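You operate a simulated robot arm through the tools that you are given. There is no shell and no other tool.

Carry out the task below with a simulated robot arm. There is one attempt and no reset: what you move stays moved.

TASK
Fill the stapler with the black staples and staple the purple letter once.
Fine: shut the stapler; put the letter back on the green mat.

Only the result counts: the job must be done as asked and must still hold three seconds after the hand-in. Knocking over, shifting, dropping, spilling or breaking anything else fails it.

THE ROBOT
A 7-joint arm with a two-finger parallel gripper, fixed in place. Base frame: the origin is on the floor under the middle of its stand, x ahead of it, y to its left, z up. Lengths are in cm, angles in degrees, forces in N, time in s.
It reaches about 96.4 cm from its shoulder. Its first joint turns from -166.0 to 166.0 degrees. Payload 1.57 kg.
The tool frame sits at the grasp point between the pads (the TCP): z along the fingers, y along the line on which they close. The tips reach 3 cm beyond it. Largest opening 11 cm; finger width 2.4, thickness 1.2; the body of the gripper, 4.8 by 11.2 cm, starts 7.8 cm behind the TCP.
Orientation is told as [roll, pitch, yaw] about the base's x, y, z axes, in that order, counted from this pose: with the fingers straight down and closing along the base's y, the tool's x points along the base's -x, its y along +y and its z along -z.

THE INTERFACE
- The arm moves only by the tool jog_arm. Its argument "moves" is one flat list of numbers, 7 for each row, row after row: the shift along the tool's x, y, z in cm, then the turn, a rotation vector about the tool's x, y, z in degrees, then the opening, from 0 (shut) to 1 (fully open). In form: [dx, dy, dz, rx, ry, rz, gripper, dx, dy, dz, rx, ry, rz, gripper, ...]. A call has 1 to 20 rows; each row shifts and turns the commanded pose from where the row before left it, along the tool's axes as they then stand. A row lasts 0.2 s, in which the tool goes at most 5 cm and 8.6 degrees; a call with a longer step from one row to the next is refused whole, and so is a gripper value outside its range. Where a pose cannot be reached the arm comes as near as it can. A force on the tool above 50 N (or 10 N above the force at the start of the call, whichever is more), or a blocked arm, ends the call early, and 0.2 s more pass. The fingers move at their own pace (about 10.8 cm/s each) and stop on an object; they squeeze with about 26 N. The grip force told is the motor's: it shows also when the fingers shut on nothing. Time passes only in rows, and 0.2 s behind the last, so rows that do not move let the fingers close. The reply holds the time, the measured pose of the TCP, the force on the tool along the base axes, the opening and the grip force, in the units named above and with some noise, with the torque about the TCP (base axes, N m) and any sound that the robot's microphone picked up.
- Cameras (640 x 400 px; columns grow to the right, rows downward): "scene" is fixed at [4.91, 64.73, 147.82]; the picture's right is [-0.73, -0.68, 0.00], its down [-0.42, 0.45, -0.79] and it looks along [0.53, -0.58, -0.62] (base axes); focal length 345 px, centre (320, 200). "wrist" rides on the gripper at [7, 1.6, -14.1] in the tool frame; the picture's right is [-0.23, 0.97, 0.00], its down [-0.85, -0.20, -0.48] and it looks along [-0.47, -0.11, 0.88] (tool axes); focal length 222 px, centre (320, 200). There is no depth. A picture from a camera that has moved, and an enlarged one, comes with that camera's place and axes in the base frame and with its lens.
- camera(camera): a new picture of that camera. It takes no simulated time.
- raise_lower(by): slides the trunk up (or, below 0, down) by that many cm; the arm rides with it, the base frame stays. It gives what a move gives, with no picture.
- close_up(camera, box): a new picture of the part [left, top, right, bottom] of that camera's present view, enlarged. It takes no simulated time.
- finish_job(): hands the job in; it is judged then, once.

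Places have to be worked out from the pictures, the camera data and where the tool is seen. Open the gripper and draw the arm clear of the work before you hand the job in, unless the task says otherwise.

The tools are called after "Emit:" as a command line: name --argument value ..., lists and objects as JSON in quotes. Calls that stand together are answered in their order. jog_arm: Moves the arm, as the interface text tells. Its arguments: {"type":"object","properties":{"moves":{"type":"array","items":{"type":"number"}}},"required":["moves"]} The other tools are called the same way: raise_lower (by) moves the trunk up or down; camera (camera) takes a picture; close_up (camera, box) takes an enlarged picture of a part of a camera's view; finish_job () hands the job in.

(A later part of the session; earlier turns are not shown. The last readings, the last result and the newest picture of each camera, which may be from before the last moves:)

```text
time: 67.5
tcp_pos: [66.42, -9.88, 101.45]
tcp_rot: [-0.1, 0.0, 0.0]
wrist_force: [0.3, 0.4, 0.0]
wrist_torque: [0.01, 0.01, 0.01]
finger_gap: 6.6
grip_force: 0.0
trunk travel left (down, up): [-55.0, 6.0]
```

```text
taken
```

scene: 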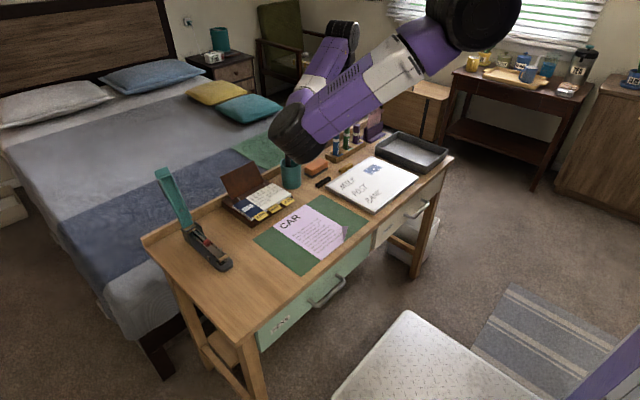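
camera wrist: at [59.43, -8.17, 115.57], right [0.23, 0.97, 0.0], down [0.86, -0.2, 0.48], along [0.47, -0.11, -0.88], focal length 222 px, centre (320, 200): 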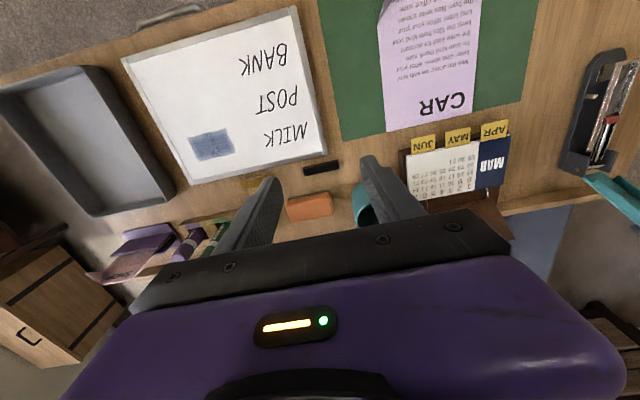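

I zoom on the black strip and its neighbours.

Emit:
close_up --camera "wrist" --box '[230, 130, 390, 230]'

Emit:
close_up --camera "wrist" --box '[290, 145, 350, 185]'

```text
4.00 times, centred on (310, 180) of wrist
camera zoom: at [59.43, -8.17, 115.57], right [0.23, 0.97, 0.0], down [0.86, -0.2, 0.48], along [0.47, -0.11, -0.88], focal length 888 px, centre (360, 280)
```

zoom: 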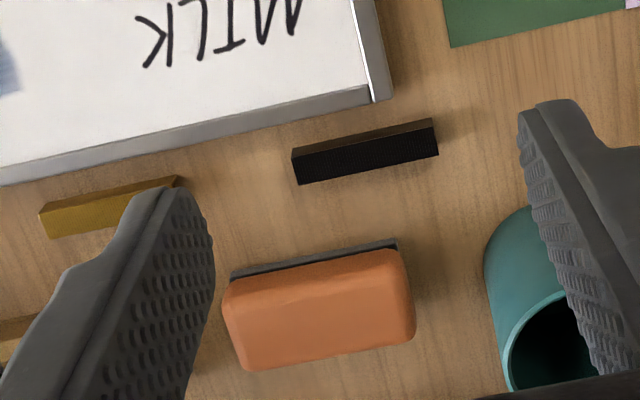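

```text
10.00 times, centred on (320, 165) of wrist
camera zoom: at [59.43, -8.17, 115.57], right [0.23, 0.97, 0.0], down [0.86, -0.2, 0.48], along [0.47, -0.11, -0.88], focal length 2221 px, centre (320, 550)
```

zoom: 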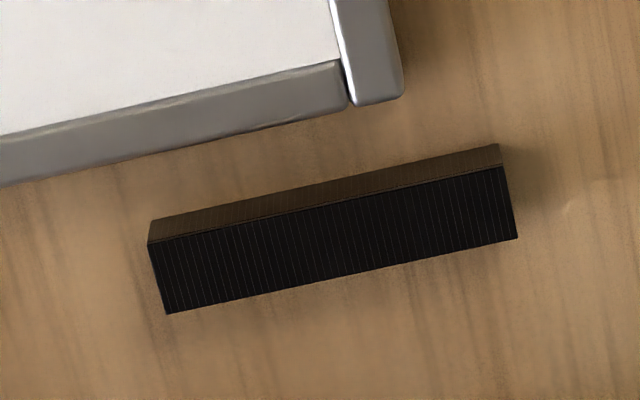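

The strip spans x 73.5–75.0, y −14.8…−7.9, with only ~1.8 cm to the board on one side, so I'll grip it by its ends (closing along y). I come down above it with a 9 cm opening.

Emit:
jog_arm --moves '[-1.96, -0.36, 3.4, 0, 0, 0, 0.7, -1.96, -0.36, 3.4, 0, 0, 0, 0.82, -1.96, -0.36, 3.4, 0, 0, 0, 0.82, -1.96, -0.36, 3.4, 0, 0, 0, 0.82, 0, 0, 0, 0, 0, 0, 0.82]'

Emit:
close_up --camera "wrist" --box '[220, 110, 420, 240]'

Emit:
camera --camera "scene"

```text
time: 68.7
tcp_pos: [74.47, -11.3, 87.69]
tcp_rot: [0.0, 0.0, -0.1]
wrist_force: [-0.5, -0.9, -0.5]
wrist_torque: [-0.01, -0.03, 0.0]
finger_gap: 9.0
grip_force: 0.1
trunk travel left (down, up): [-55.0, 6.0]
```

```text
3.08 times, centred on (320, 175) of wrist
camera zoom: at [67.38, -9.59, 101.72], right [0.23, 0.97, 0.0], down [0.86, -0.2, 0.48], along [0.47, -0.11, -0.88], focal length 684 px, centre (320, 277)
```

zoom: 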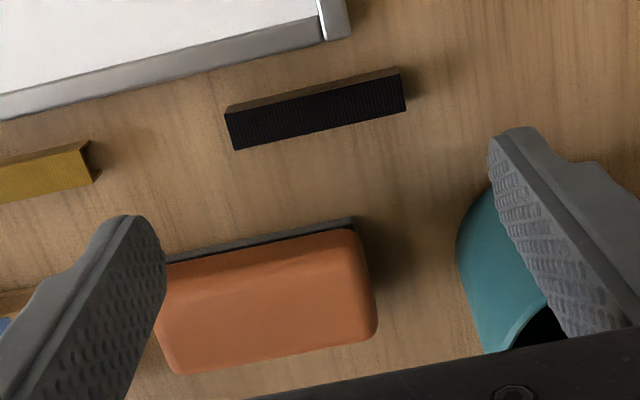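

```text
taken
```

scene: 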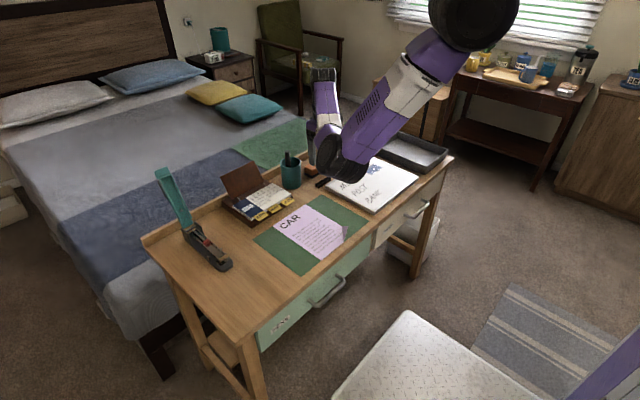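

Clearances to cup and eraser look sufficient. Lower to z≈80 (tips ~1.2 cm above the strip) and check alignment.

Emit:
jog_arm --moves '[0.1, 0, 2.5, 0, 0, 0, 0.82, 0.1, 0, 2.5, 0, 0, 0, 0.82, 0.05, 0, 2.4, 0, 0, 0, 0.82, 0, 0, 0, 0, 0, 0, 0.82]'

Emit:
close_up --camera "wrist" --box '[220, 110, 420, 240]'

Emit:
close_up --camera "scene" --box '[280, 130, 380, 210]'

```text
time: 69.7
tcp_pos: [74.21, -10.89, 80.42]
tcp_rot: [0.0, 0.0, 0.0]
wrist_force: [0.3, -0.3, 1.2]
wrist_torque: [0.03, -0.01, 0.01]
finger_gap: 9.03
grip_force: 0.0
trunk travel left (down, up): [-55.0, 6.0]
```

```text
3.08 times, centred on (320, 175) of wrist
camera zoom: at [67.19, -9.3, 94.44], right [0.23, 0.97, 0.0], down [0.86, -0.2, 0.48], along [0.47, -0.11, -0.88], focal length 684 px, centre (320, 277)
```

zoom: 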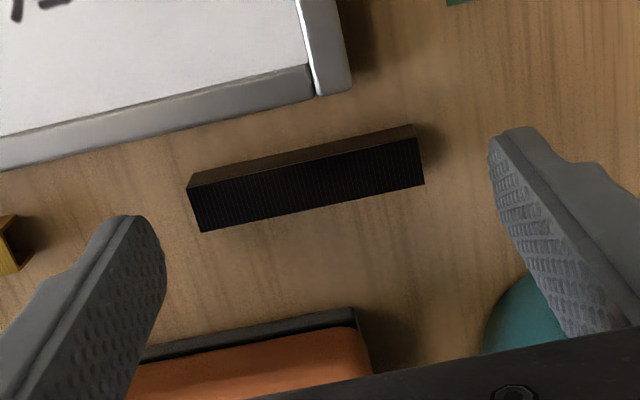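

```text
5.00 times, centred on (330, 170) of scene
camera zoom: at [4.91, 64.73, 147.82], right [-0.73, -0.68, 0.0], down [-0.42, 0.45, -0.79], along [0.53, -0.58, -0.62], focal length 1724 px, centre (270, 350)
```

zoom: 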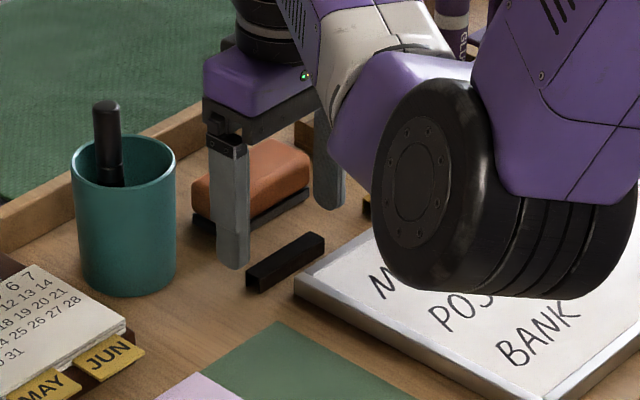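

Strip centre is at (74.1, −11.27); I shift −0.4 in y and lower the tips beside its ends.

Emit:
jog_arm --moves '[0.1, -0.38, 0.8, 0, 0, 0, 0.82, 0, 0, 0.8, 0, 0, 0, 0.82, 0, 0, 0.5, 0, 0, 0, 0.82, 0, 0, 0, 0, 0, 0, 0.82]'

Emit:
close_up --camera "scene" --box '[300, 150, 350, 190]'

```text
time: 70.7
tcp_pos: [74.07, -11.52, 78.28]
tcp_rot: [0.0, 0.1, 0.0]
wrist_force: [-0.2, -0.1, -0.7]
wrist_torque: [0.01, 0.0, 0.02]
finger_gap: 9.01
grip_force: 0.1
trunk travel left (down, up): [-55.0, 6.0]
```

```text
10.00 times, centred on (325, 170) of scene
camera zoom: at [4.91, 64.73, 147.82], right [-0.73, -0.68, 0.0], down [-0.42, 0.45, -0.79], along [0.53, -0.58, -0.62], focal length 3448 px, centre (270, 500)
```

zoom: 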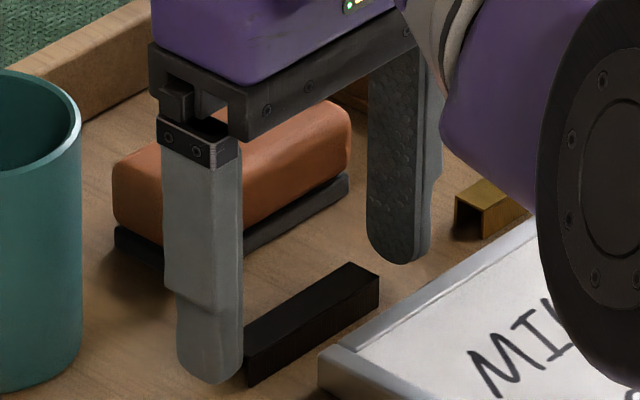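

Tips are just above the desk beside the strip ends. I lower 0.25 cm more and close on the strip.

Emit:
jog_arm --moves '[0, 0.1, 0.25, 0, 0, 0, 0.82, 0, 0, 0, 0, 0, 0, 0.7, 0, 0, 0, 0, 0, 0, 0.6, 0, 0, 0, 0, 0, 0, 0.4, 0, 0, 0, 0, 0, 0, 0.4]'

Emit:
close_up --camera "scene" --box '[300, 150, 350, 190]'

```text
time: 71.9
tcp_pos: [74.2, -11.46, 78.01]
tcp_rot: [0.0, 0.1, 0.1]
wrist_force: [-0.4, -0.1, 0.2]
wrist_torque: [0.03, 0.0, 0.02]
finger_gap: 6.86
grip_force: 26.2
trunk travel left (down, up): [-55.0, 6.0]
```

```text
10.00 times, centred on (325, 170) of scene
camera zoom: at [4.91, 64.73, 147.82], right [-0.73, -0.68, 0.0], down [-0.42, 0.45, -0.79], along [0.53, -0.58, -0.62], focal length 3448 px, centre (270, 500)
```

zoom: 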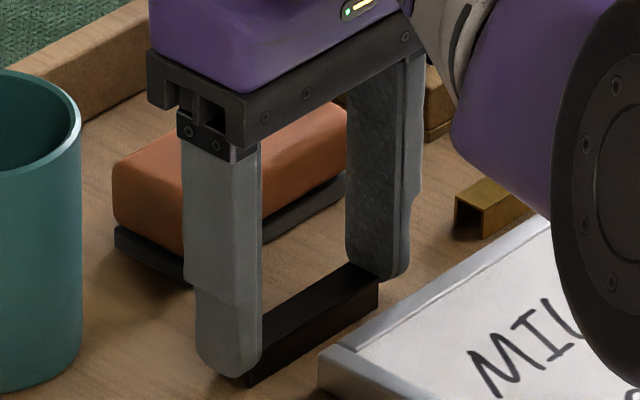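

The strip (6.86 cm long) is held by its ends. I lift it straight up.

Emit:
jog_arm --moves '[0, 0, -1, 0, 0, 0, 0.4, 0, 0, -3, 0, 0, 0, 0.4, 0, 0, -4, 0, 0, 0, 0.4, 0, 0, -4, 0, 0, 0, 0.4, 0, 0, -4, 0, 0, 0, 0.4, 0, 0, -4, 0, 0, 0, 0.4, 0, 0, 0, 0, 0, 0, 0.4]'

Emit:
camera --camera "wrist"

Emit:
camera --camera "scene"

```text
time: 73.5
tcp_pos: [74.15, -11.52, 97.99]
tcp_rot: [0.1, 0.1, -0.1]
wrist_force: [0.9, -0.2, 0.2]
wrist_torque: [-0.01, 0.0, -0.02]
finger_gap: 6.88
grip_force: 25.5
trunk travel left (down, up): [-55.0, 6.0]
```

```text
taken
camera wrist: at [67.18, -9.73, 112.06], right [0.23, 0.97, 0.0], down [0.86, -0.2, 0.48], along [0.46, -0.11, -0.88], focal length 222 px, centre (320, 200)
```

wrist: 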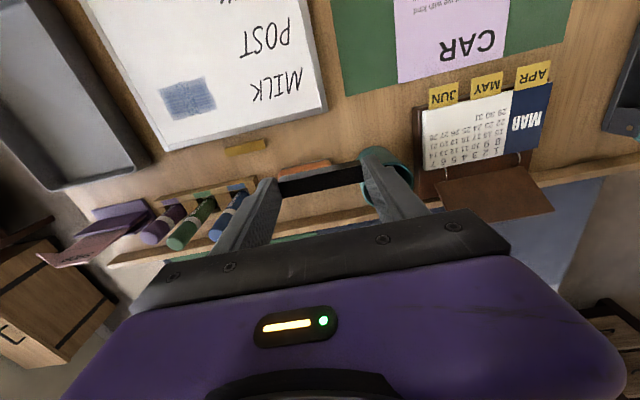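

```text
taken
```

scene: 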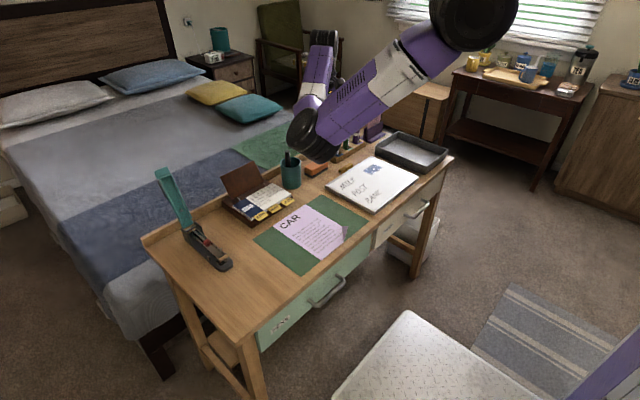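

I carry it to the bare strip of desk between the mat and the stapler, around (58, 29.3), and then turn yaw to +90.

Emit:
jog_arm --moves '[1.6, 4.08, 0, 0, 0, 0, 0.4, 1.6, 4.08, 0, 0, 0, 0, 0.4, 1.6, 4.08, 0, 0, 0, 0, 0.4, 1.6, 4.08, 0, 0, 0, 0, 0.4, 1.6, 4.08, 0, 0, 0, 0, 0.4, 1.6, 4.08, 0, 0, 0, 0, 0.4, 1.6, 4.08, 0, 0, 0, 0, 0.4, 1.6, 4.08, 0, 0, 0, 0, 0.4, 1.6, 4.08, 0, 0, 0, 0, 0.4, 1.6, 4.08, 0, 0, 0, 0, 0.4, 0, 0, 0, 0, 0, 0, 0.4]'

Emit:
jog_arm --moves '[0, 0, 0, 0, 0, -8.2, 0.4, 0, 0, 0, 0, 0, -8.2, 0.4, 0, 0, 0, 0, 0, -8.2, 0.4, 0, 0, 0, 0, 0, -8.2, 0.4, 0, 0, 0, 0, 0, -8.2, 0.4, 0, 0, 0, 0, 0, -8.2, 0.4, 0, 0, 0, 0, 0, -8.2, 0.4, 0, 0, 0, 0, 0, -8.2, 0.4, 0, 0, 0, 0, 0, -8.2, 0.4, 0, 0, 0, 0, 0, -8.2, 0.4, 0, 0, 0, 0, 0, -8, 0.4, 0, 0, 0, 0, 0, 0, 0.4]'

Emit:
camera --camera "scene"

Emit:
camera --camera "wrist"

```text
time: 75.9
tcp_pos: [57.84, 29.42, 97.97]
tcp_rot: [-0.1, 0.0, 0.0]
wrist_force: [0.2, -0.7, -0.4]
wrist_torque: [0.01, 0.03, 0.01]
finger_gap: 6.86
grip_force: 25.6
trunk travel left (down, up): [-55.0, 6.0]
```

```text
time: 78.5
tcp_pos: [58.18, 29.42, 98.01]
tcp_rot: [0.1, -0.1, 90.1]
wrist_force: [0.7, -0.2, -0.8]
wrist_torque: [0.0, 0.02, 0.04]
finger_gap: 6.89
grip_force: 26.0
trunk travel left (down, up): [-55.0, 6.0]
```

```text
taken
```

scene: 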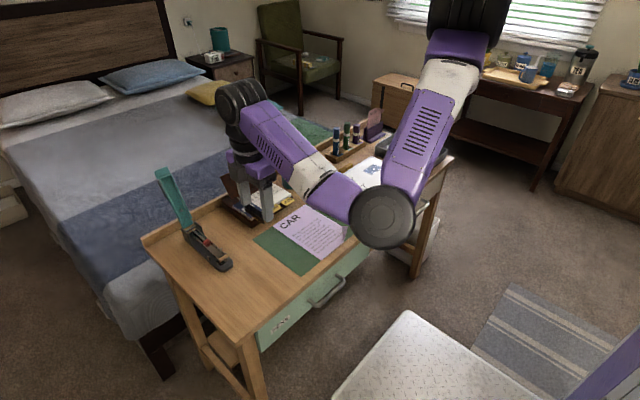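

```text
taken
camera wrist: at [56.49, 22.48, 112.06], right [-0.97, 0.23, 0.0], down [0.2, 0.86, 0.48], along [0.11, 0.47, -0.88], focal length 222 px, centre (320, 200)
```

wrist: 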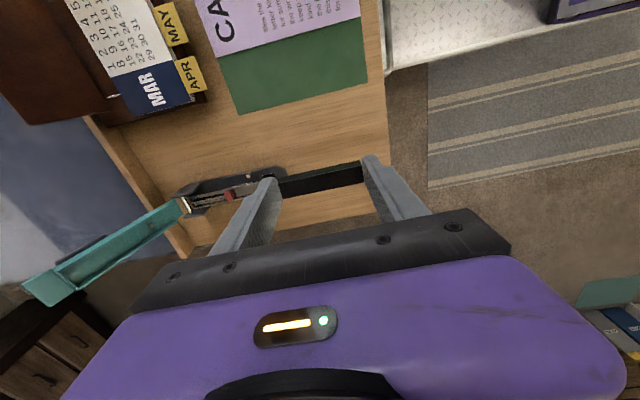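

Yaw +90 is reached comfortably. I lower the strip to the desk.

Emit:
jog_arm --moves '[0, 0, 4.5, 0, 0, 0, 0.4, 0, 0, 4.5, 0, 0, 0, 0.4, 0, 0, 4.5, 0, 0, 0, 0.4, 0, 0, 4, 0, 0, 0, 0.4, 0, 0, 1.2, 0, 0, 0, 0.4, 0, 0, 0, 0, 0, 0, 0.4]'

Emit:
close_up --camera "scene" --box '[190, 190, 320, 290]'

```text
time: 79.9
tcp_pos: [57.97, 29.15, 79.43]
tcp_rot: [0.0, 0.1, 89.9]
wrist_force: [-0.4, 0.1, -0.5]
wrist_torque: [-0.01, 0.01, -0.03]
finger_gap: 6.89
grip_force: 25.6
trunk travel left (down, up): [-55.0, 6.0]
```

```text
4.00 times, centred on (255, 240) of scene
camera zoom: at [4.91, 64.73, 147.82], right [-0.73, -0.68, 0.0], down [-0.42, 0.45, -0.79], along [0.53, -0.58, -0.62], focal length 1379 px, centre (580, 40)
```

zoom: 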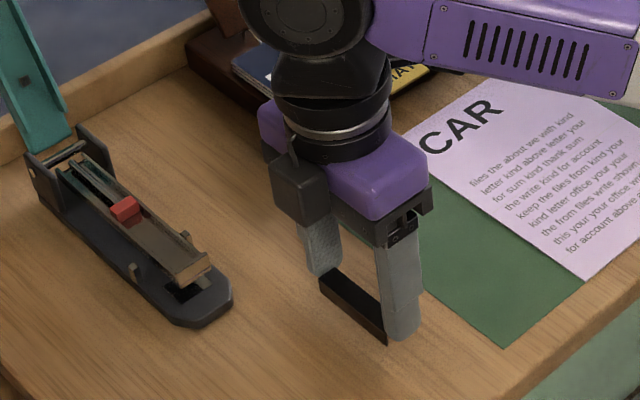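

Close to the desk; I lower the last 1.4 cm in small steps.

Emit:
jog_arm --moves '[0, 0, 0.6, 0, 0, 0, 0.4, 0, 0, 0.5, 0, 0, 0, 0.4, 0, 0, 0.2, 0, 0, 0, 0.4, 0, 0, 0, 0, 0, 0, 0.4]'

Emit:
jog_arm --moves '[0, 0, 0.1, 0, 0, 0, 0.4, 0, 0, 0, 0, 0, 0, 0.4]'

```text
time: 80.9
tcp_pos: [58.04, 29.38, 77.9]
tcp_rot: [0.1, 0.0, 90.0]
wrist_force: [-0.3, 0.5, -0.6]
wrist_torque: [-0.01, 0.03, -0.02]
finger_gap: 6.87
grip_force: 26.0
trunk travel left (down, up): [-55.0, 6.0]
```

```text
time: 81.5
tcp_pos: [58.04, 29.3, 77.94]
tcp_rot: [0.0, 0.0, 90.0]
wrist_force: [0.4, 0.9, -1.2]
wrist_torque: [0.0, 0.0, -0.03]
finger_gap: 6.88
grip_force: 26.0
trunk travel left (down, up): [-55.0, 6.0]
```

It's at the pick-up height, so the strip is on the desk. I release it and rise.

Emit:
jog_arm --moves '[0, 0, 0, 0, 0, 0, 0.66, 0, 0, 0, 0, 0, 0, 0.75, 0, 0, 0, 0, 0, 0, 0.75, 0, 0, -1.5, 0, 0, 0, 0.75, 0, 0, -4, 0, 0, 0, 0.75, 0, 0, -4.5, 0, 0, 0, 0.75, 0, 0, -4.5, 0, 0, 0, 0.75, 0, 0, 0, 0, 0, 0, 0.75]'

Emit:
close_up --camera "scene" --box '[190, 190, 320, 290]'

```text
time: 83.3
tcp_pos: [59.65, 29.7, 88.09]
tcp_rot: [-1.7, -0.8, 90.1]
wrist_force: [0.7, 0.1, 0.0]
wrist_torque: [0.0, -0.03, 0.01]
finger_gap: 8.28
grip_force: 0.2
out of reach, approached as far as the arm can: row 6, 7
trunk travel left (down, up): [-55.0, 6.0]
```

```text
4.00 times, centred on (255, 240) of scene
camera zoom: at [4.91, 64.73, 147.82], right [-0.73, -0.68, 0.0], down [-0.42, 0.45, -0.79], along [0.53, -0.58, -0.62], focal length 1379 px, centre (580, 40)
```

zoom: 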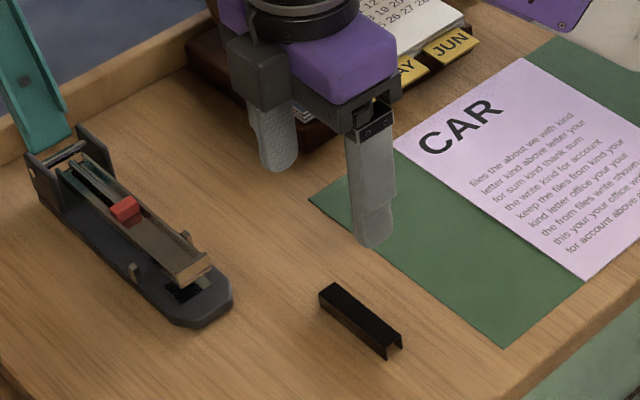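

The strip stands neatly along x on the bare desk. A joint neared its limit on the way up, so I check the arm posture and unwind the yaw.

Emit:
jog_arm --moves '[0, 0, 0, 0, 0, 8.2, 0.75, 0, 0, 0, 0, 0, 8.2, 0.75, 0, 0, 0, 0, 0, 8.2, 0.6, 0, 0, 0, 0, 0, 8.2, 0.5, 0, 0, 0, 0, 0, 8.2, 0.5, 0, 0, 0, 0, 0, 8.2, 0.5, 0, 0, 0, 0, 0, 8.2, 0.5, 0, 0, 0, 0, 0, 8.2, 0.5, 0, 0, 0, 0, 0, 8.2, 0.5, 0, 0, 0, 0, 0, 8.2, 0.5, 0, 0, 0, 0, 0, 8.1, 0.5, 0, 0, 0, 0, 0, 0, 0.5]'

Emit:
camera --camera "scene"

Emit:
camera --camera "wrist"

```text
time: 85.9
tcp_pos: [59.75, 30.02, 88.14]
tcp_rot: [0.0, 0.0, -0.2]
wrist_force: [-0.2, -0.4, -0.6]
wrist_torque: [-0.05, -0.01, 0.02]
finger_gap: 5.47
grip_force: 0.1
trunk travel left (down, up): [-55.0, 6.0]
```

```text
taken
```

scene: 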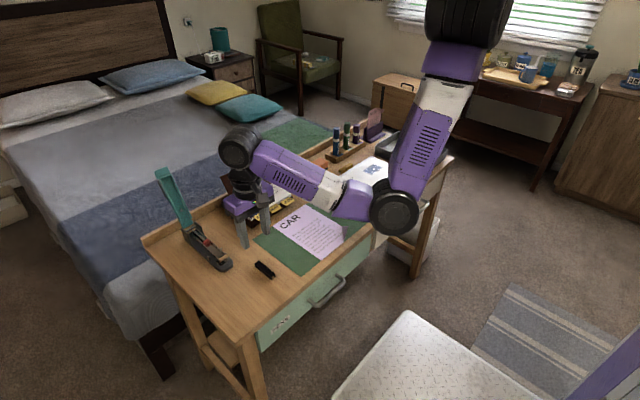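

```text
taken
camera wrist: at [52.63, 31.76, 102.2], right [0.23, 0.97, 0.0], down [0.85, -0.2, 0.48], along [0.47, -0.11, -0.88], focal length 222 px, centre (320, 200)
```

wrist: 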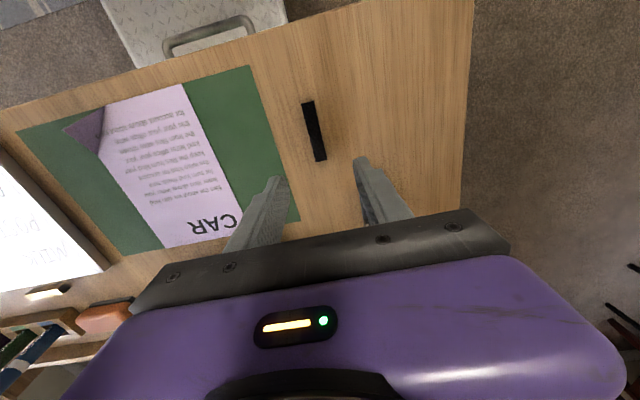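

Yaw is back at 0. I zoom to measure the strip's position and angle.

Emit:
close_up --camera "wrist" --box '[280, 90, 350, 170]'

```text
5.00 times, centred on (315, 130) of wrist
camera zoom: at [52.63, 31.76, 102.2], right [0.23, 0.97, 0.0], down [0.85, -0.2, 0.48], along [0.47, -0.11, -0.88], focal length 1111 px, centre (345, 550)
```

zoom: 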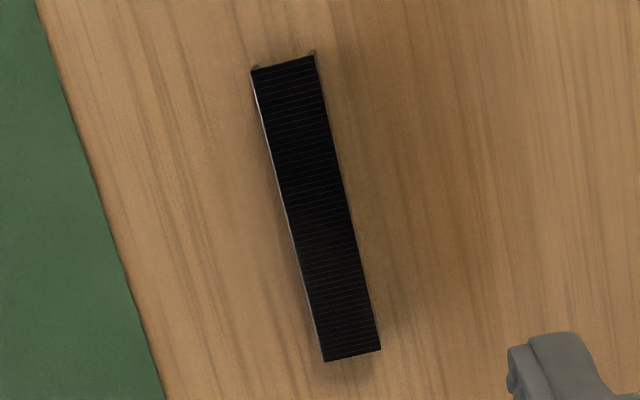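

The strip lies at about (58.0, 29.9), aligned with x. I lower the open fingers over it and compare fingertips and strip directly.

Emit:
jog_arm --moves '[0.9, -0.1, 3, 0, 0, 0, 0.45, 0.85, -0.1, 3, 0, 0, 0, 0.4, 0, 0, 0.8, 0, 0, 0, 0.4, 0, 0, 0, 0, 0, 0, 0.4]'

Emit:
close_up --camera "wrist" --box '[250, 120, 390, 220]'

Emit:
close_up --camera "scene" --box '[240, 230, 300, 280]'

```text
time: 86.9
tcp_pos: [57.93, 29.76, 81.35]
tcp_rot: [0.1, 0.1, -0.1]
wrist_force: [-0.3, 0.2, -0.3]
wrist_torque: [0.0, 0.0, 0.01]
finger_gap: 4.42
grip_force: 0.1
trunk travel left (down, up): [-55.0, 6.0]
```

```text
4.00 times, centred on (320, 170) of wrist
camera zoom: at [50.92, 31.5, 95.41], right [0.23, 0.97, 0.0], down [0.86, -0.2, 0.48], along [0.46, -0.11, -0.88], focal length 888 px, centre (320, 320)
```

zoom: 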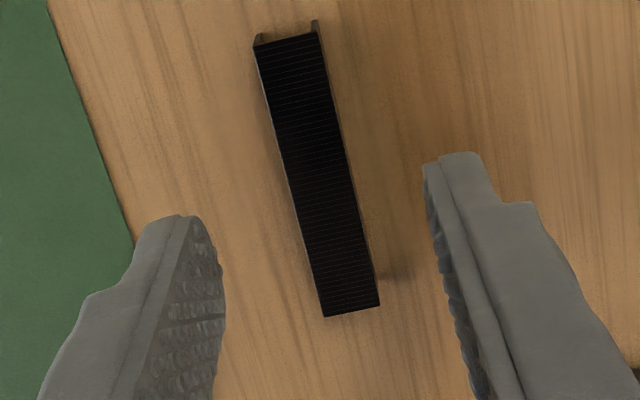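

```text
8.00 times, centred on (270, 255) of scene
camera zoom: at [4.91, 64.73, 147.82], right [-0.73, -0.68, 0.0], down [-0.42, 0.45, -0.79], along [0.53, -0.58, -0.62], focal length 2759 px, centre (720, -240)
```

zoom: 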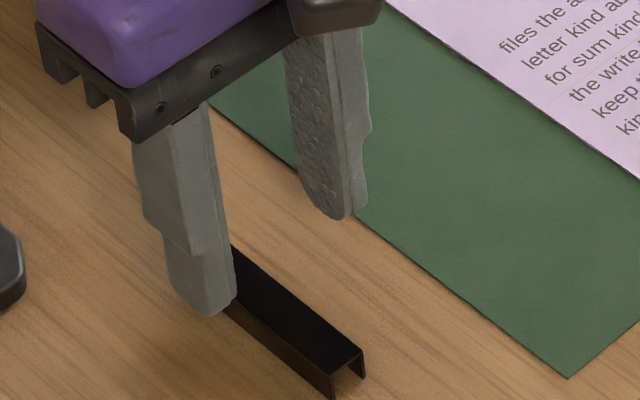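

The strip centre is ~0.2 cm to +y of the finger centre. I shift, lower so only the upper part of the strip is between the tips, and close.

Emit:
jog_arm --moves '[0, 0.2, 1.5, 0, 0, 0, 0.4, 0, 0, 1.0, 0, 0, 0, 0.4, 0, 0, 0.35, 0, 0, 0, 0.4, 0, 0, 0, 0, 0, 0, 0.4]'

Emit:
close_up --camera "scene" --box '[240, 230, 300, 280]'

Emit:
close_up --camera "wrist" --box '[250, 120, 390, 220]'

```text
time: 87.9
tcp_pos: [57.85, 29.96, 78.61]
tcp_rot: [0.0, 0.0, -0.1]
wrist_force: [-0.1, 0.1, -0.2]
wrist_torque: [0.0, 0.05, 0.04]
finger_gap: 4.4
grip_force: 0.1
trunk travel left (down, up): [-55.0, 6.0]
```

```text
8.00 times, centred on (270, 255) of scene
camera zoom: at [4.91, 64.73, 147.82], right [-0.73, -0.68, 0.0], down [-0.42, 0.45, -0.79], along [0.53, -0.58, -0.62], focal length 2759 px, centre (720, -240)
```

zoom: 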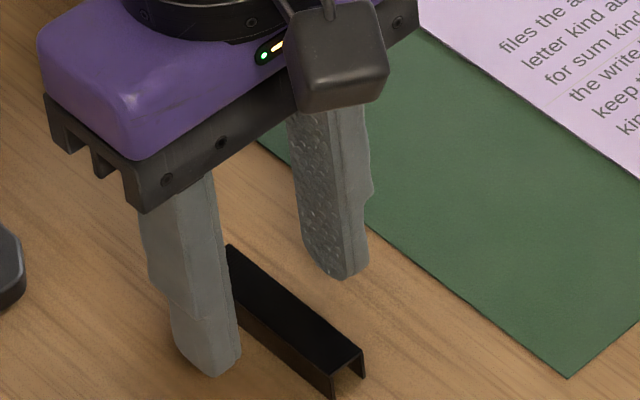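

```text
4.00 times, centred on (320, 170) of wrist
camera zoom: at [50.93, 31.72, 92.57], right [0.23, 0.97, 0.0], down [0.86, -0.2, 0.48], along [0.46, -0.11, -0.88], focal length 888 px, centre (320, 320)
```

zoom: 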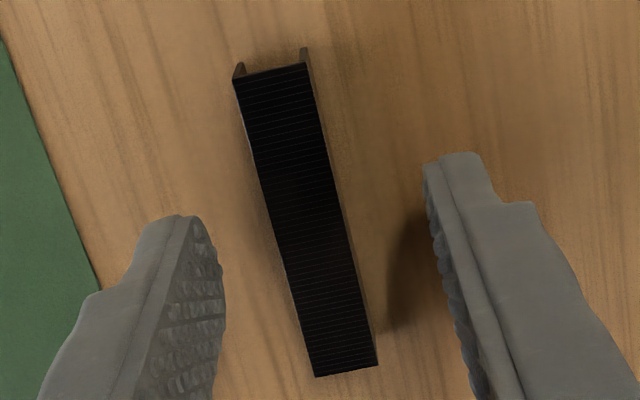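

Aligned: strip centre (57.85, 29.98) equals the TCP. Lower 0.25 cm and grip.

Emit:
jog_arm --moves '[0, 0, 0.25, 0, 0, 0, 0.4, 0, 0, 0, 0, 0, 0, 0.25, 0, 0, 0, 0, 0, 0, 0.1, 0, 0, 0, 0, 0, 0, 0, 0, 0, 0, 0, 0, 0, 0]'

Emit:
close_up --camera "scene" --box '[240, 230, 300, 280]'

```text
time: 89.1
tcp_pos: [57.96, 29.93, 78.15]
tcp_rot: [0.0, -0.1, -0.1]
wrist_force: [-0.7, 0.1, -0.4]
wrist_torque: [0.0, -0.02, 0.02]
finger_gap: 1.4
grip_force: 25.7
trunk travel left (down, up): [-55.0, 6.0]
```

```text
8.00 times, centred on (270, 255) of scene
camera zoom: at [4.91, 64.73, 147.82], right [-0.73, -0.68, 0.0], down [-0.42, 0.45, -0.79], along [0.53, -0.58, -0.62], focal length 2759 px, centre (720, -240)
```

zoom: 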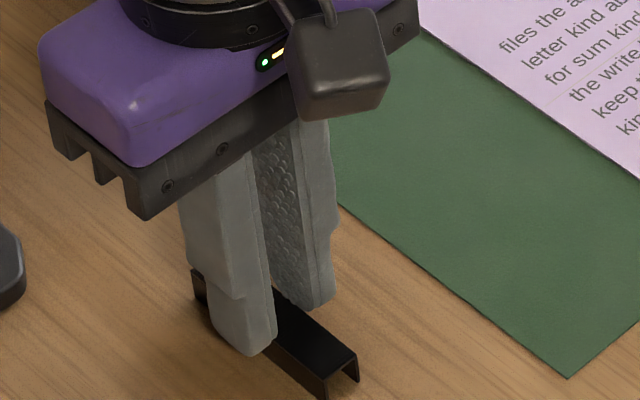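

Gripped (width 1.40). I want more of the strip free below the tips, so I re-grip 0.3 cm higher.

Emit:
jog_arm --moves '[0, 0, 0, 0, 0, 0, 0.2, 0, 0, 0, 0, 0, 0, 0.22, 0, 0, -0.32, 0, 0, 0, 0.22, 0, 0, 0, 0, 0, 0, 0.1, 0, 0, 0, 0, 0, 0, 0, 0, 0, 0, 0, 0, 0, 0]'

Emit:
close_up --camera "scene" --box '[240, 230, 300, 280]'

```text
time: 90.5
tcp_pos: [58.03, 29.92, 78.52]
tcp_rot: [0.0, 0.0, -0.2]
wrist_force: [0.3, 0.3, 0.0]
wrist_torque: [-0.02, 0.01, 0.0]
finger_gap: 0.04
grip_force: 20.8
trunk travel left (down, up): [-55.0, 6.0]
```

```text
8.00 times, centred on (270, 255) of scene
camera zoom: at [4.91, 64.73, 147.82], right [-0.73, -0.68, 0.0], down [-0.42, 0.45, -0.79], along [0.53, -0.58, -0.62], focal length 2759 px, centre (720, -240)
```

zoom: 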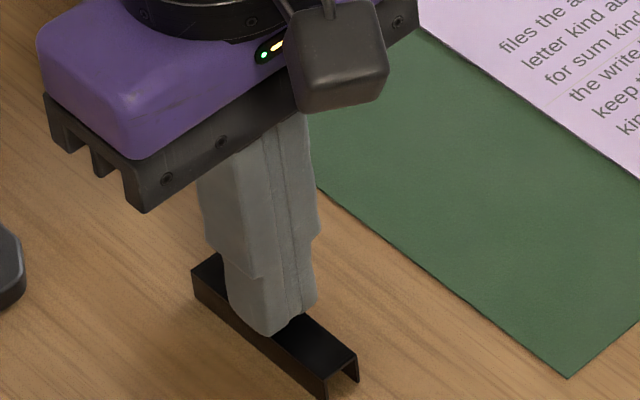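

The tips slipped above the strip, so its top is at about z≈75.45. I open, lower back and grip as before.

Emit:
jog_arm --moves '[0, 0, 0, 0, 0, 0, 0.25, 0, 0, 0, 0, 0, 0, 0.25, 0, 0, 0.35, 0, 0, 0, 0.25, 0, 0, 0, 0, 0, 0, 0.1, 0, 0, 0, 0, 0, 0, 0, 0, 0, 0, 0, 0, 0, 0]'

Emit:
close_up --camera "scene" --box '[240, 230, 300, 280]'

```text
time: 91.9
tcp_pos: [57.86, 29.87, 78.13]
tcp_rot: [-0.1, -0.1, -0.1]
wrist_force: [-1.1, -0.5, 0.8]
wrist_torque: [-0.05, 0.0, -0.01]
finger_gap: 1.39
grip_force: 26.5
trunk travel left (down, up): [-55.0, 6.0]
```

```text
8.00 times, centred on (270, 255) of scene
camera zoom: at [4.91, 64.73, 147.82], right [-0.73, -0.68, 0.0], down [-0.42, 0.45, -0.79], along [0.53, -0.58, -0.62], focal length 2759 px, centre (720, -240)
```

zoom: 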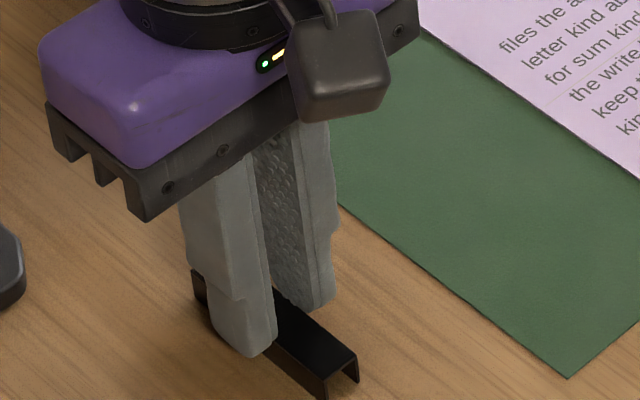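

Held again. I lift it and carry it above the open magazine, staying ~7 cm over it.

Emit:
jog_arm --moves '[0, 0, -1, 0, 0, 0, 0, 0, 0, -3.5, 0, 0, 0, 0, 0, 0, -4, 0, 0, 0, 0, -3.26, 1.6, 0, 0, 0, 0, 0, -3.26, 1.6, 0, 0, 0, 0, 0, -3.26, 1.6, 0, 0, 0, 0, 0, -3.26, 1.6, 0, 0, 0, 0, 0, 0, 0, 0, 0, 0, 0, 0]'

Emit:
close_up --camera "wrist" --box '[250, 90, 390, 220]'

Emit:
close_up --camera "scene" --box '[180, 190, 260, 280]'

Emit:
camera --camera "scene"

```text
time: 93.7
tcp_pos: [70.97, 36.29, 86.45]
tcp_rot: [0.0, 0.0, -0.1]
wrist_force: [0.2, -0.4, 0.2]
wrist_torque: [0.01, -0.01, -0.01]
finger_gap: 1.37
grip_force: 25.9
trunk travel left (down, up): [-55.0, 6.0]
```

```text
3.08 times, centred on (320, 155) of wrist
camera zoom: at [63.96, 38.03, 100.54], right [0.23, 0.97, 0.0], down [0.85, -0.2, 0.48], along [0.47, -0.11, -0.88], focal length 684 px, centre (320, 338)
```

zoom: 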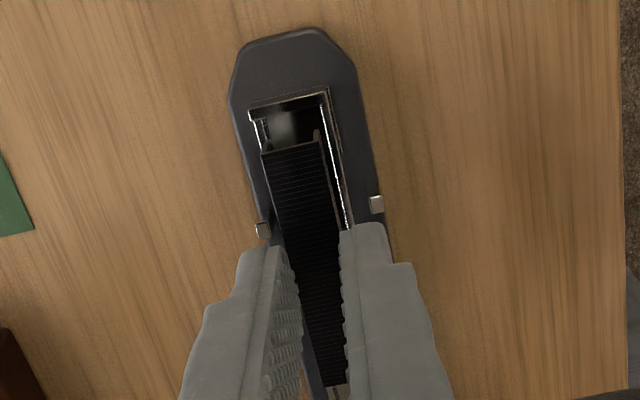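

```text
4.44 times, centred on (220, 235) of scene
camera zoom: at [4.91, 64.73, 147.82], right [-0.73, -0.68, 0.0], down [-0.42, 0.45, -0.79], along [0.53, -0.58, -0.62], focal length 1533 px, centre (764, 44)
```

zoom: 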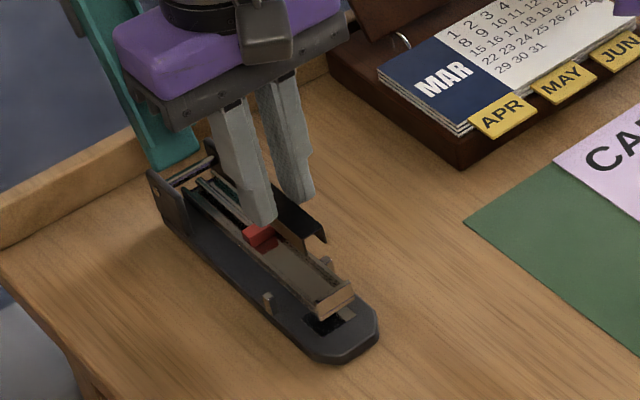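

```text
taken
```

scene: 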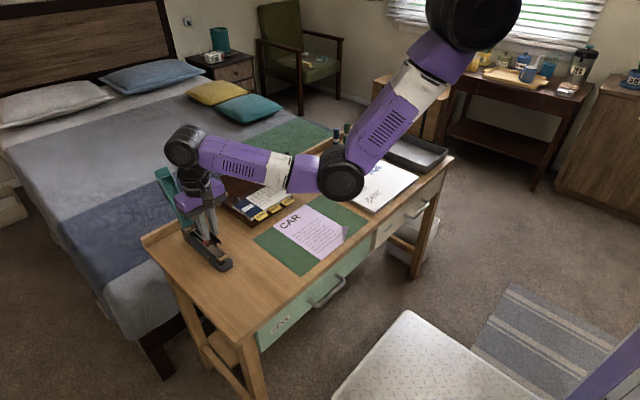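

The strip hangs level above the channel. I zoom in more to measure channel front wall and rails against the strip.

Emit:
close_up --camera "wrist" --box '[290, 90, 350, 150]'

Emit:
close_up --camera "scene" --box '[205, 230, 250, 275]'

```text
6.67 times, centred on (320, 120) of wrist
camera zoom: at [63.96, 38.03, 100.54], right [0.23, 0.97, 0.0], down [0.85, -0.2, 0.48], along [0.47, -0.11, -0.88], focal length 1481 px, centre (320, 733)
```

zoom: 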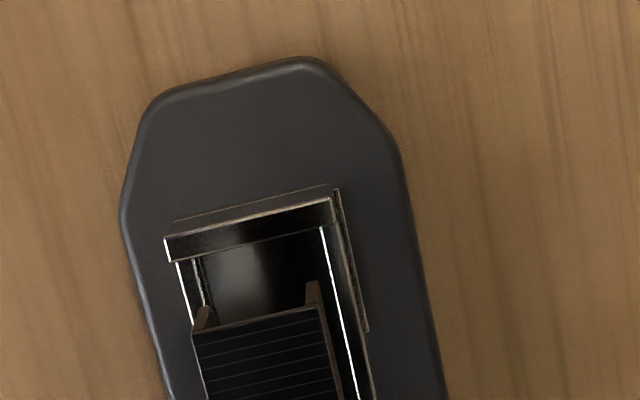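

```text
8.89 times, centred on (228, 252) of scene
camera zoom: at [4.91, 64.73, 147.82], right [-0.73, -0.68, 0.0], down [-0.42, 0.45, -0.79], along [0.53, -0.58, -0.62], focal length 3065 px, centre (1142, -267)
```

zoom: 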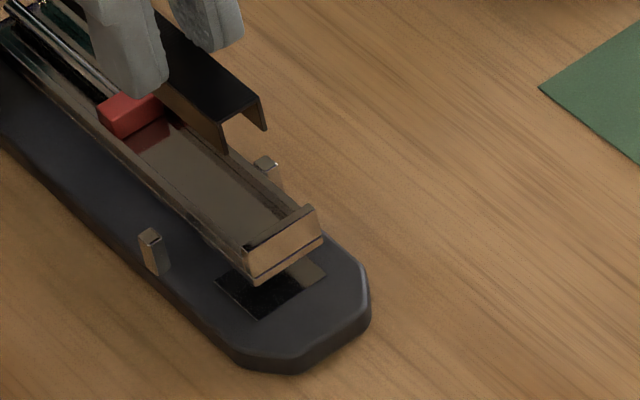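

The strip needs about −0.25 in y and +0.2 in x. I apply that while descending to just above the rails, then re-check.

Emit:
jog_arm --moves '[-0.1, -0.12, 1.5, 0, 0, 0, 0, -0.1, -0.13, 1.5, 0, 0, 0, 0, 0, 0, 0, 0, 0, 0, 0]'

Emit:
close_up --camera "wrist" --box '[290, 90, 350, 150]'

Emit:
close_up --camera "scene" --box '[205, 230, 250, 275]'

```text
time: 94.5
tcp_pos: [71.14, 36.11, 83.53]
tcp_rot: [-0.1, 0.1, -0.1]
wrist_force: [-0.3, 0.1, 0.1]
wrist_torque: [-0.01, 0.0, 0.03]
finger_gap: 1.37
grip_force: 26.0
trunk travel left (down, up): [-55.0, 6.0]
```

```text
6.67 times, centred on (320, 120) of wrist
camera zoom: at [64.16, 37.85, 97.58], right [0.23, 0.97, 0.0], down [0.86, -0.2, 0.48], along [0.46, -0.11, -0.88], focal length 1481 px, centre (320, 733)
```

zoom: 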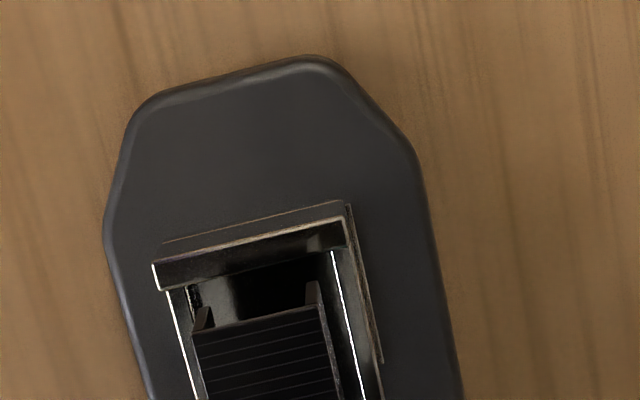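

```text
8.89 times, centred on (228, 252) of scene
camera zoom: at [4.91, 64.73, 147.82], right [-0.73, -0.68, 0.0], down [-0.42, 0.45, -0.79], along [0.53, -0.58, -0.62], focal length 3065 px, centre (1142, -267)
```

zoom: 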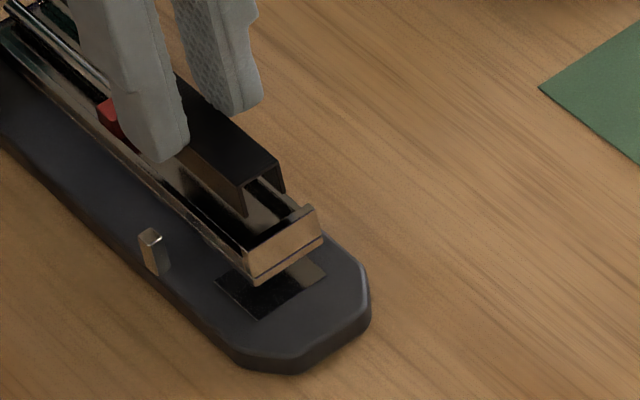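

Lateral alignment matches now. The fit along x (strip 6.86 vs channel) is close, so I raise a little and take a sharper look at the pusher and front wall.

Emit:
jog_arm --moves '[0, 0, -3, 0, 0, 0, 0, 0, 0, -3, 0, 0, 0, 0, 0, 0, 0, 0, 0, 0, 0]'

Emit:
close_up --camera "scene" --box '[208, 238, 236, 264]'

Emit:
close_up --camera "scene" --box '[190, 220, 225, 250]'

```text
time: 95.3
tcp_pos: [71.23, 36.13, 89.67]
tcp_rot: [0.0, 0.0, -0.1]
wrist_force: [0.6, -0.4, -0.7]
wrist_torque: [0.02, 0.0, 0.0]
finger_gap: 1.37
grip_force: 25.4
trunk travel left (down, up): [-55.0, 6.0]
```

```text
15.38 times, centred on (222, 251) of scene
camera zoom: at [4.91, 64.73, 147.82], right [-0.73, -0.68, 0.0], down [-0.42, 0.45, -0.79], along [0.53, -0.58, -0.62], focal length 5305 px, centre (1828, -585)
```

zoom: 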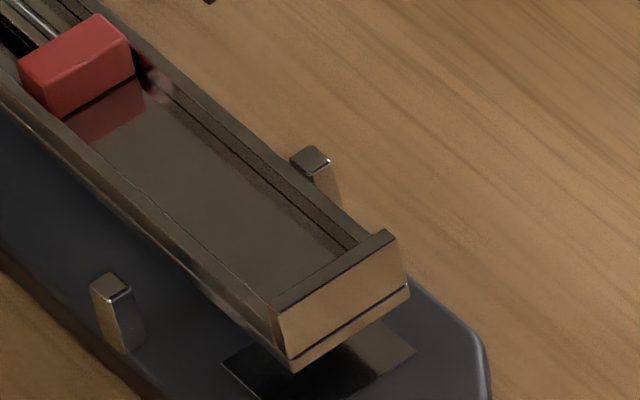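

```text
13.33 times, centred on (208, 235) of scene
camera zoom: at [4.91, 64.73, 147.82], right [-0.73, -0.68, 0.0], down [-0.42, 0.45, -0.79], along [0.53, -0.58, -0.62], focal length 4598 px, centre (1820, -267)
```

zoom: 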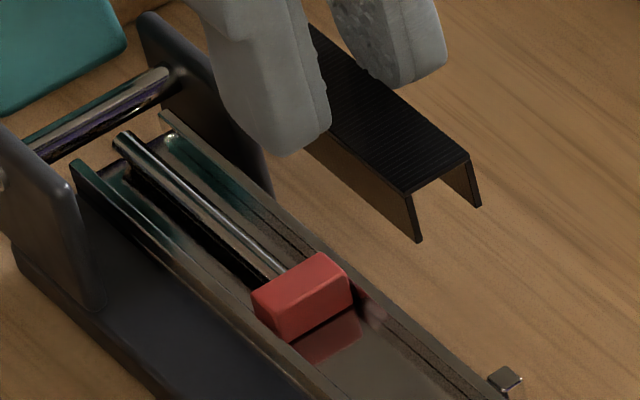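

The pusher face is at x≈74.4 and the front wall's inner face at x≈67.6, a snug fit for the 6.86 cm strip. I lower until the strip's legs are just above the rails and check.

Emit:
jog_arm --moves '[0.05, 0, 3, 0, 0, 0, 0, 0.05, 0, 3, 0, 0, 0, 0, 0, 0, 0.7, 0, 0, 0, 0, 0, 0, 0, 0, 0, 0, 0]'

Emit:
close_up --camera "scene" --box '[205, 235, 240, 267]'

Emit:
close_up --camera "wrist" --box '[290, 90, 350, 150]'

```text
time: 96.3
tcp_pos: [71.0, 36.24, 83.09]
tcp_rot: [0.0, 0.0, -0.1]
wrist_force: [0.1, -0.3, 0.1]
wrist_torque: [0.0, 0.01, -0.01]
finger_gap: 1.4
grip_force: 26.2
trunk travel left (down, up): [-55.0, 6.0]
```

```text
12.50 times, centred on (222, 251) of scene
camera zoom: at [4.91, 64.73, 147.82], right [-0.73, -0.68, 0.0], down [-0.42, 0.45, -0.79], along [0.53, -0.58, -0.62], focal length 4311 px, centre (1539, -438)
```

zoom: 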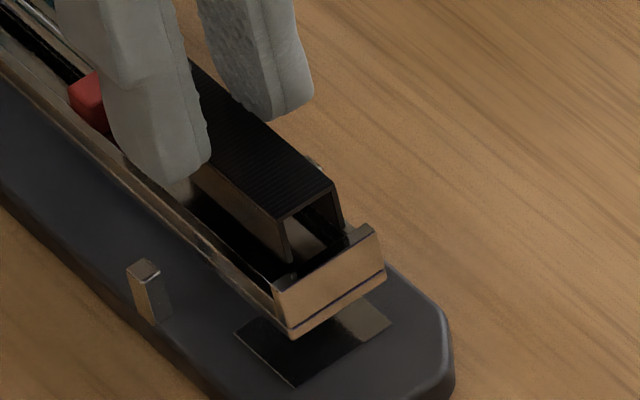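

```text
6.67 times, centred on (320, 120) of wrist
camera zoom: at [64.02, 37.78, 97.01], right [0.23, 0.97, 0.0], down [0.85, -0.2, 0.48], along [0.47, -0.11, -0.88], focal length 1481 px, centre (320, 733)
```

zoom: 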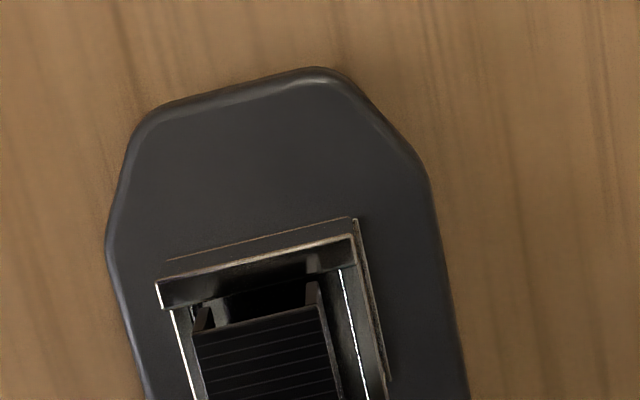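

The strip sits centred over the channel with its front end just behind the wall. I lower in 0.3 cm steps watching force and torque.

Emit:
jog_arm --moves '[0, -0.06, 0.3, 0, 0, 0, 0, 0, 0, 0.3, 0, 0, 0, 0, 0, 0, 0, 0, 0, 0, 0]'

Emit:
jog_arm --moves '[0, 0, 0.25, 0, 0, 0, 0, 0, 0, 0, 0, 0, 0, 0]'

Emit:
close_up --camera "scene" --box '[205, 235, 240, 267]'

```text
time: 97.1
tcp_pos: [71.04, 36.05, 82.46]
tcp_rot: [0.0, 0.0, -0.1]
wrist_force: [-0.4, 0.4, 0.7]
wrist_torque: [0.02, -0.01, -0.02]
finger_gap: 1.37
grip_force: 26.5
trunk travel left (down, up): [-55.0, 6.0]
```

```text
time: 97.7
tcp_pos: [70.99, 36.13, 82.16]
tcp_rot: [-0.1, -0.1, 0.0]
wrist_force: [0.9, -0.4, 0.1]
wrist_torque: [0.0, 0.0, 0.02]
finger_gap: 1.38
grip_force: 26.7
trunk travel left (down, up): [-55.0, 6.0]
```

```text
12.50 times, centred on (222, 251) of scene
camera zoom: at [4.91, 64.73, 147.82], right [-0.73, -0.68, 0.0], down [-0.42, 0.45, -0.79], along [0.53, -0.58, -0.62], focal length 4311 px, centre (1539, -438)
```

zoom: 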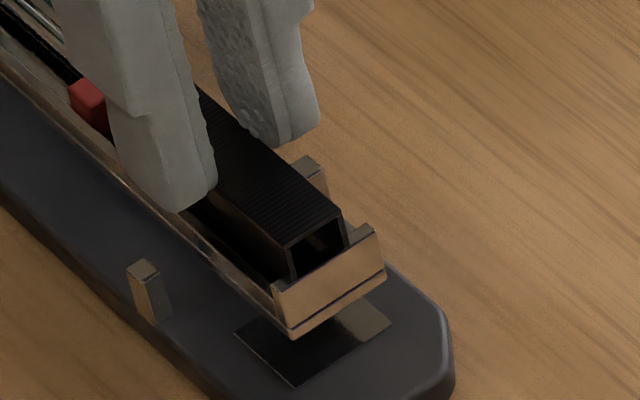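

Legs are entering the channel with no contact force. Continue in 0.2 cm steps.

Emit:
jog_arm --moves '[0, 0, 0.2, 0, 0, 0, 0, 0, 0, 0, 0, 0, 0, 0]'

Emit:
jog_arm --moves '[0, 0, 0.2, 0, 0, 0, 0, 0, 0, 0, 0, 0, 0, 0]'

Emit:
close_up --camera "scene" --box '[205, 235, 240, 267]'

Emit:
close_up --camera "wrist" --box '[290, 90, 350, 150]'

```text
time: 98.3
tcp_pos: [70.99, 35.99, 81.99]
tcp_rot: [0.0, 0.1, -0.1]
wrist_force: [0.2, 0.7, 0.1]
wrist_torque: [0.02, -0.01, -0.01]
finger_gap: 1.42
grip_force: 26.5
trunk travel left (down, up): [-55.0, 6.0]
```

```text
time: 98.9
tcp_pos: [71.03, 36.04, 81.7]
tcp_rot: [0.0, 0.0, 0.0]
wrist_force: [0.5, 0.3, 0.3]
wrist_torque: [0.01, -0.02, -0.01]
finger_gap: 1.38
grip_force: 26.4
trunk travel left (down, up): [-55.0, 6.0]
```

```text
12.50 times, centred on (222, 251) of scene
camera zoom: at [4.91, 64.73, 147.82], right [-0.73, -0.68, 0.0], down [-0.42, 0.45, -0.79], along [0.53, -0.58, -0.62], focal length 4311 px, centre (1539, -438)
```

zoom: 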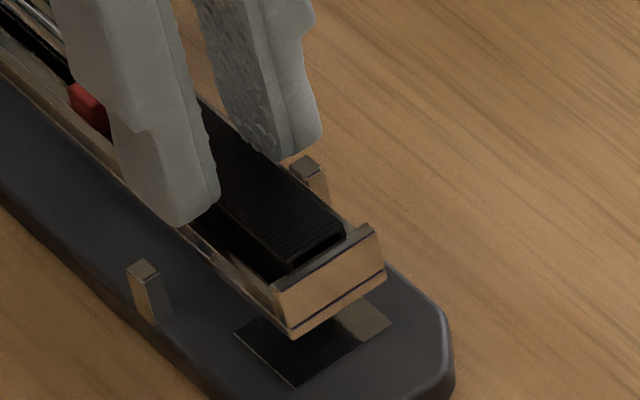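

```text
6.67 times, centred on (320, 120) of wrist
camera zoom: at [64.06, 37.8, 95.75], right [0.23, 0.97, 0.0], down [0.85, -0.2, 0.48], along [0.47, -0.11, -0.88], focal length 1481 px, centre (320, 733)
```

zoom: 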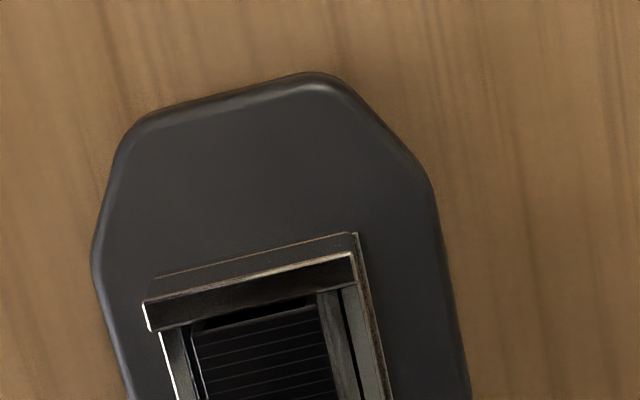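

The strip is well inside the channel, still without force. One more 0.2 cm step, then release.

Emit:
jog_arm --moves '[0, 0, 0.2, 0, 0, 0, 0, 0, 0, 0, 0, 0, 0, 0]'

Emit:
jog_arm --moves '[0, 0, 0.15, 0, 0, 0, 0, 0, 0, 0, 0, 0, 0, 0]'

```text
time: 99.5
tcp_pos: [71.08, 36.11, 81.43]
tcp_rot: [0.0, 0.0, -0.1]
wrist_force: [0.8, -0.3, 1.2]
wrist_torque: [-0.04, -0.11, 0.01]
finger_gap: 1.41
grip_force: 26.3
trunk travel left (down, up): [-55.0, 6.0]
```

```text
time: 100.1
tcp_pos: [71.0, 36.15, 81.29]
tcp_rot: [-0.1, 0.1, -0.1]
wrist_force: [0.9, -0.4, 1.7]
wrist_torque: [0.0, -0.11, -0.04]
finger_gap: 1.38
grip_force: 25.7
trunk travel left (down, up): [-55.0, 6.0]
```

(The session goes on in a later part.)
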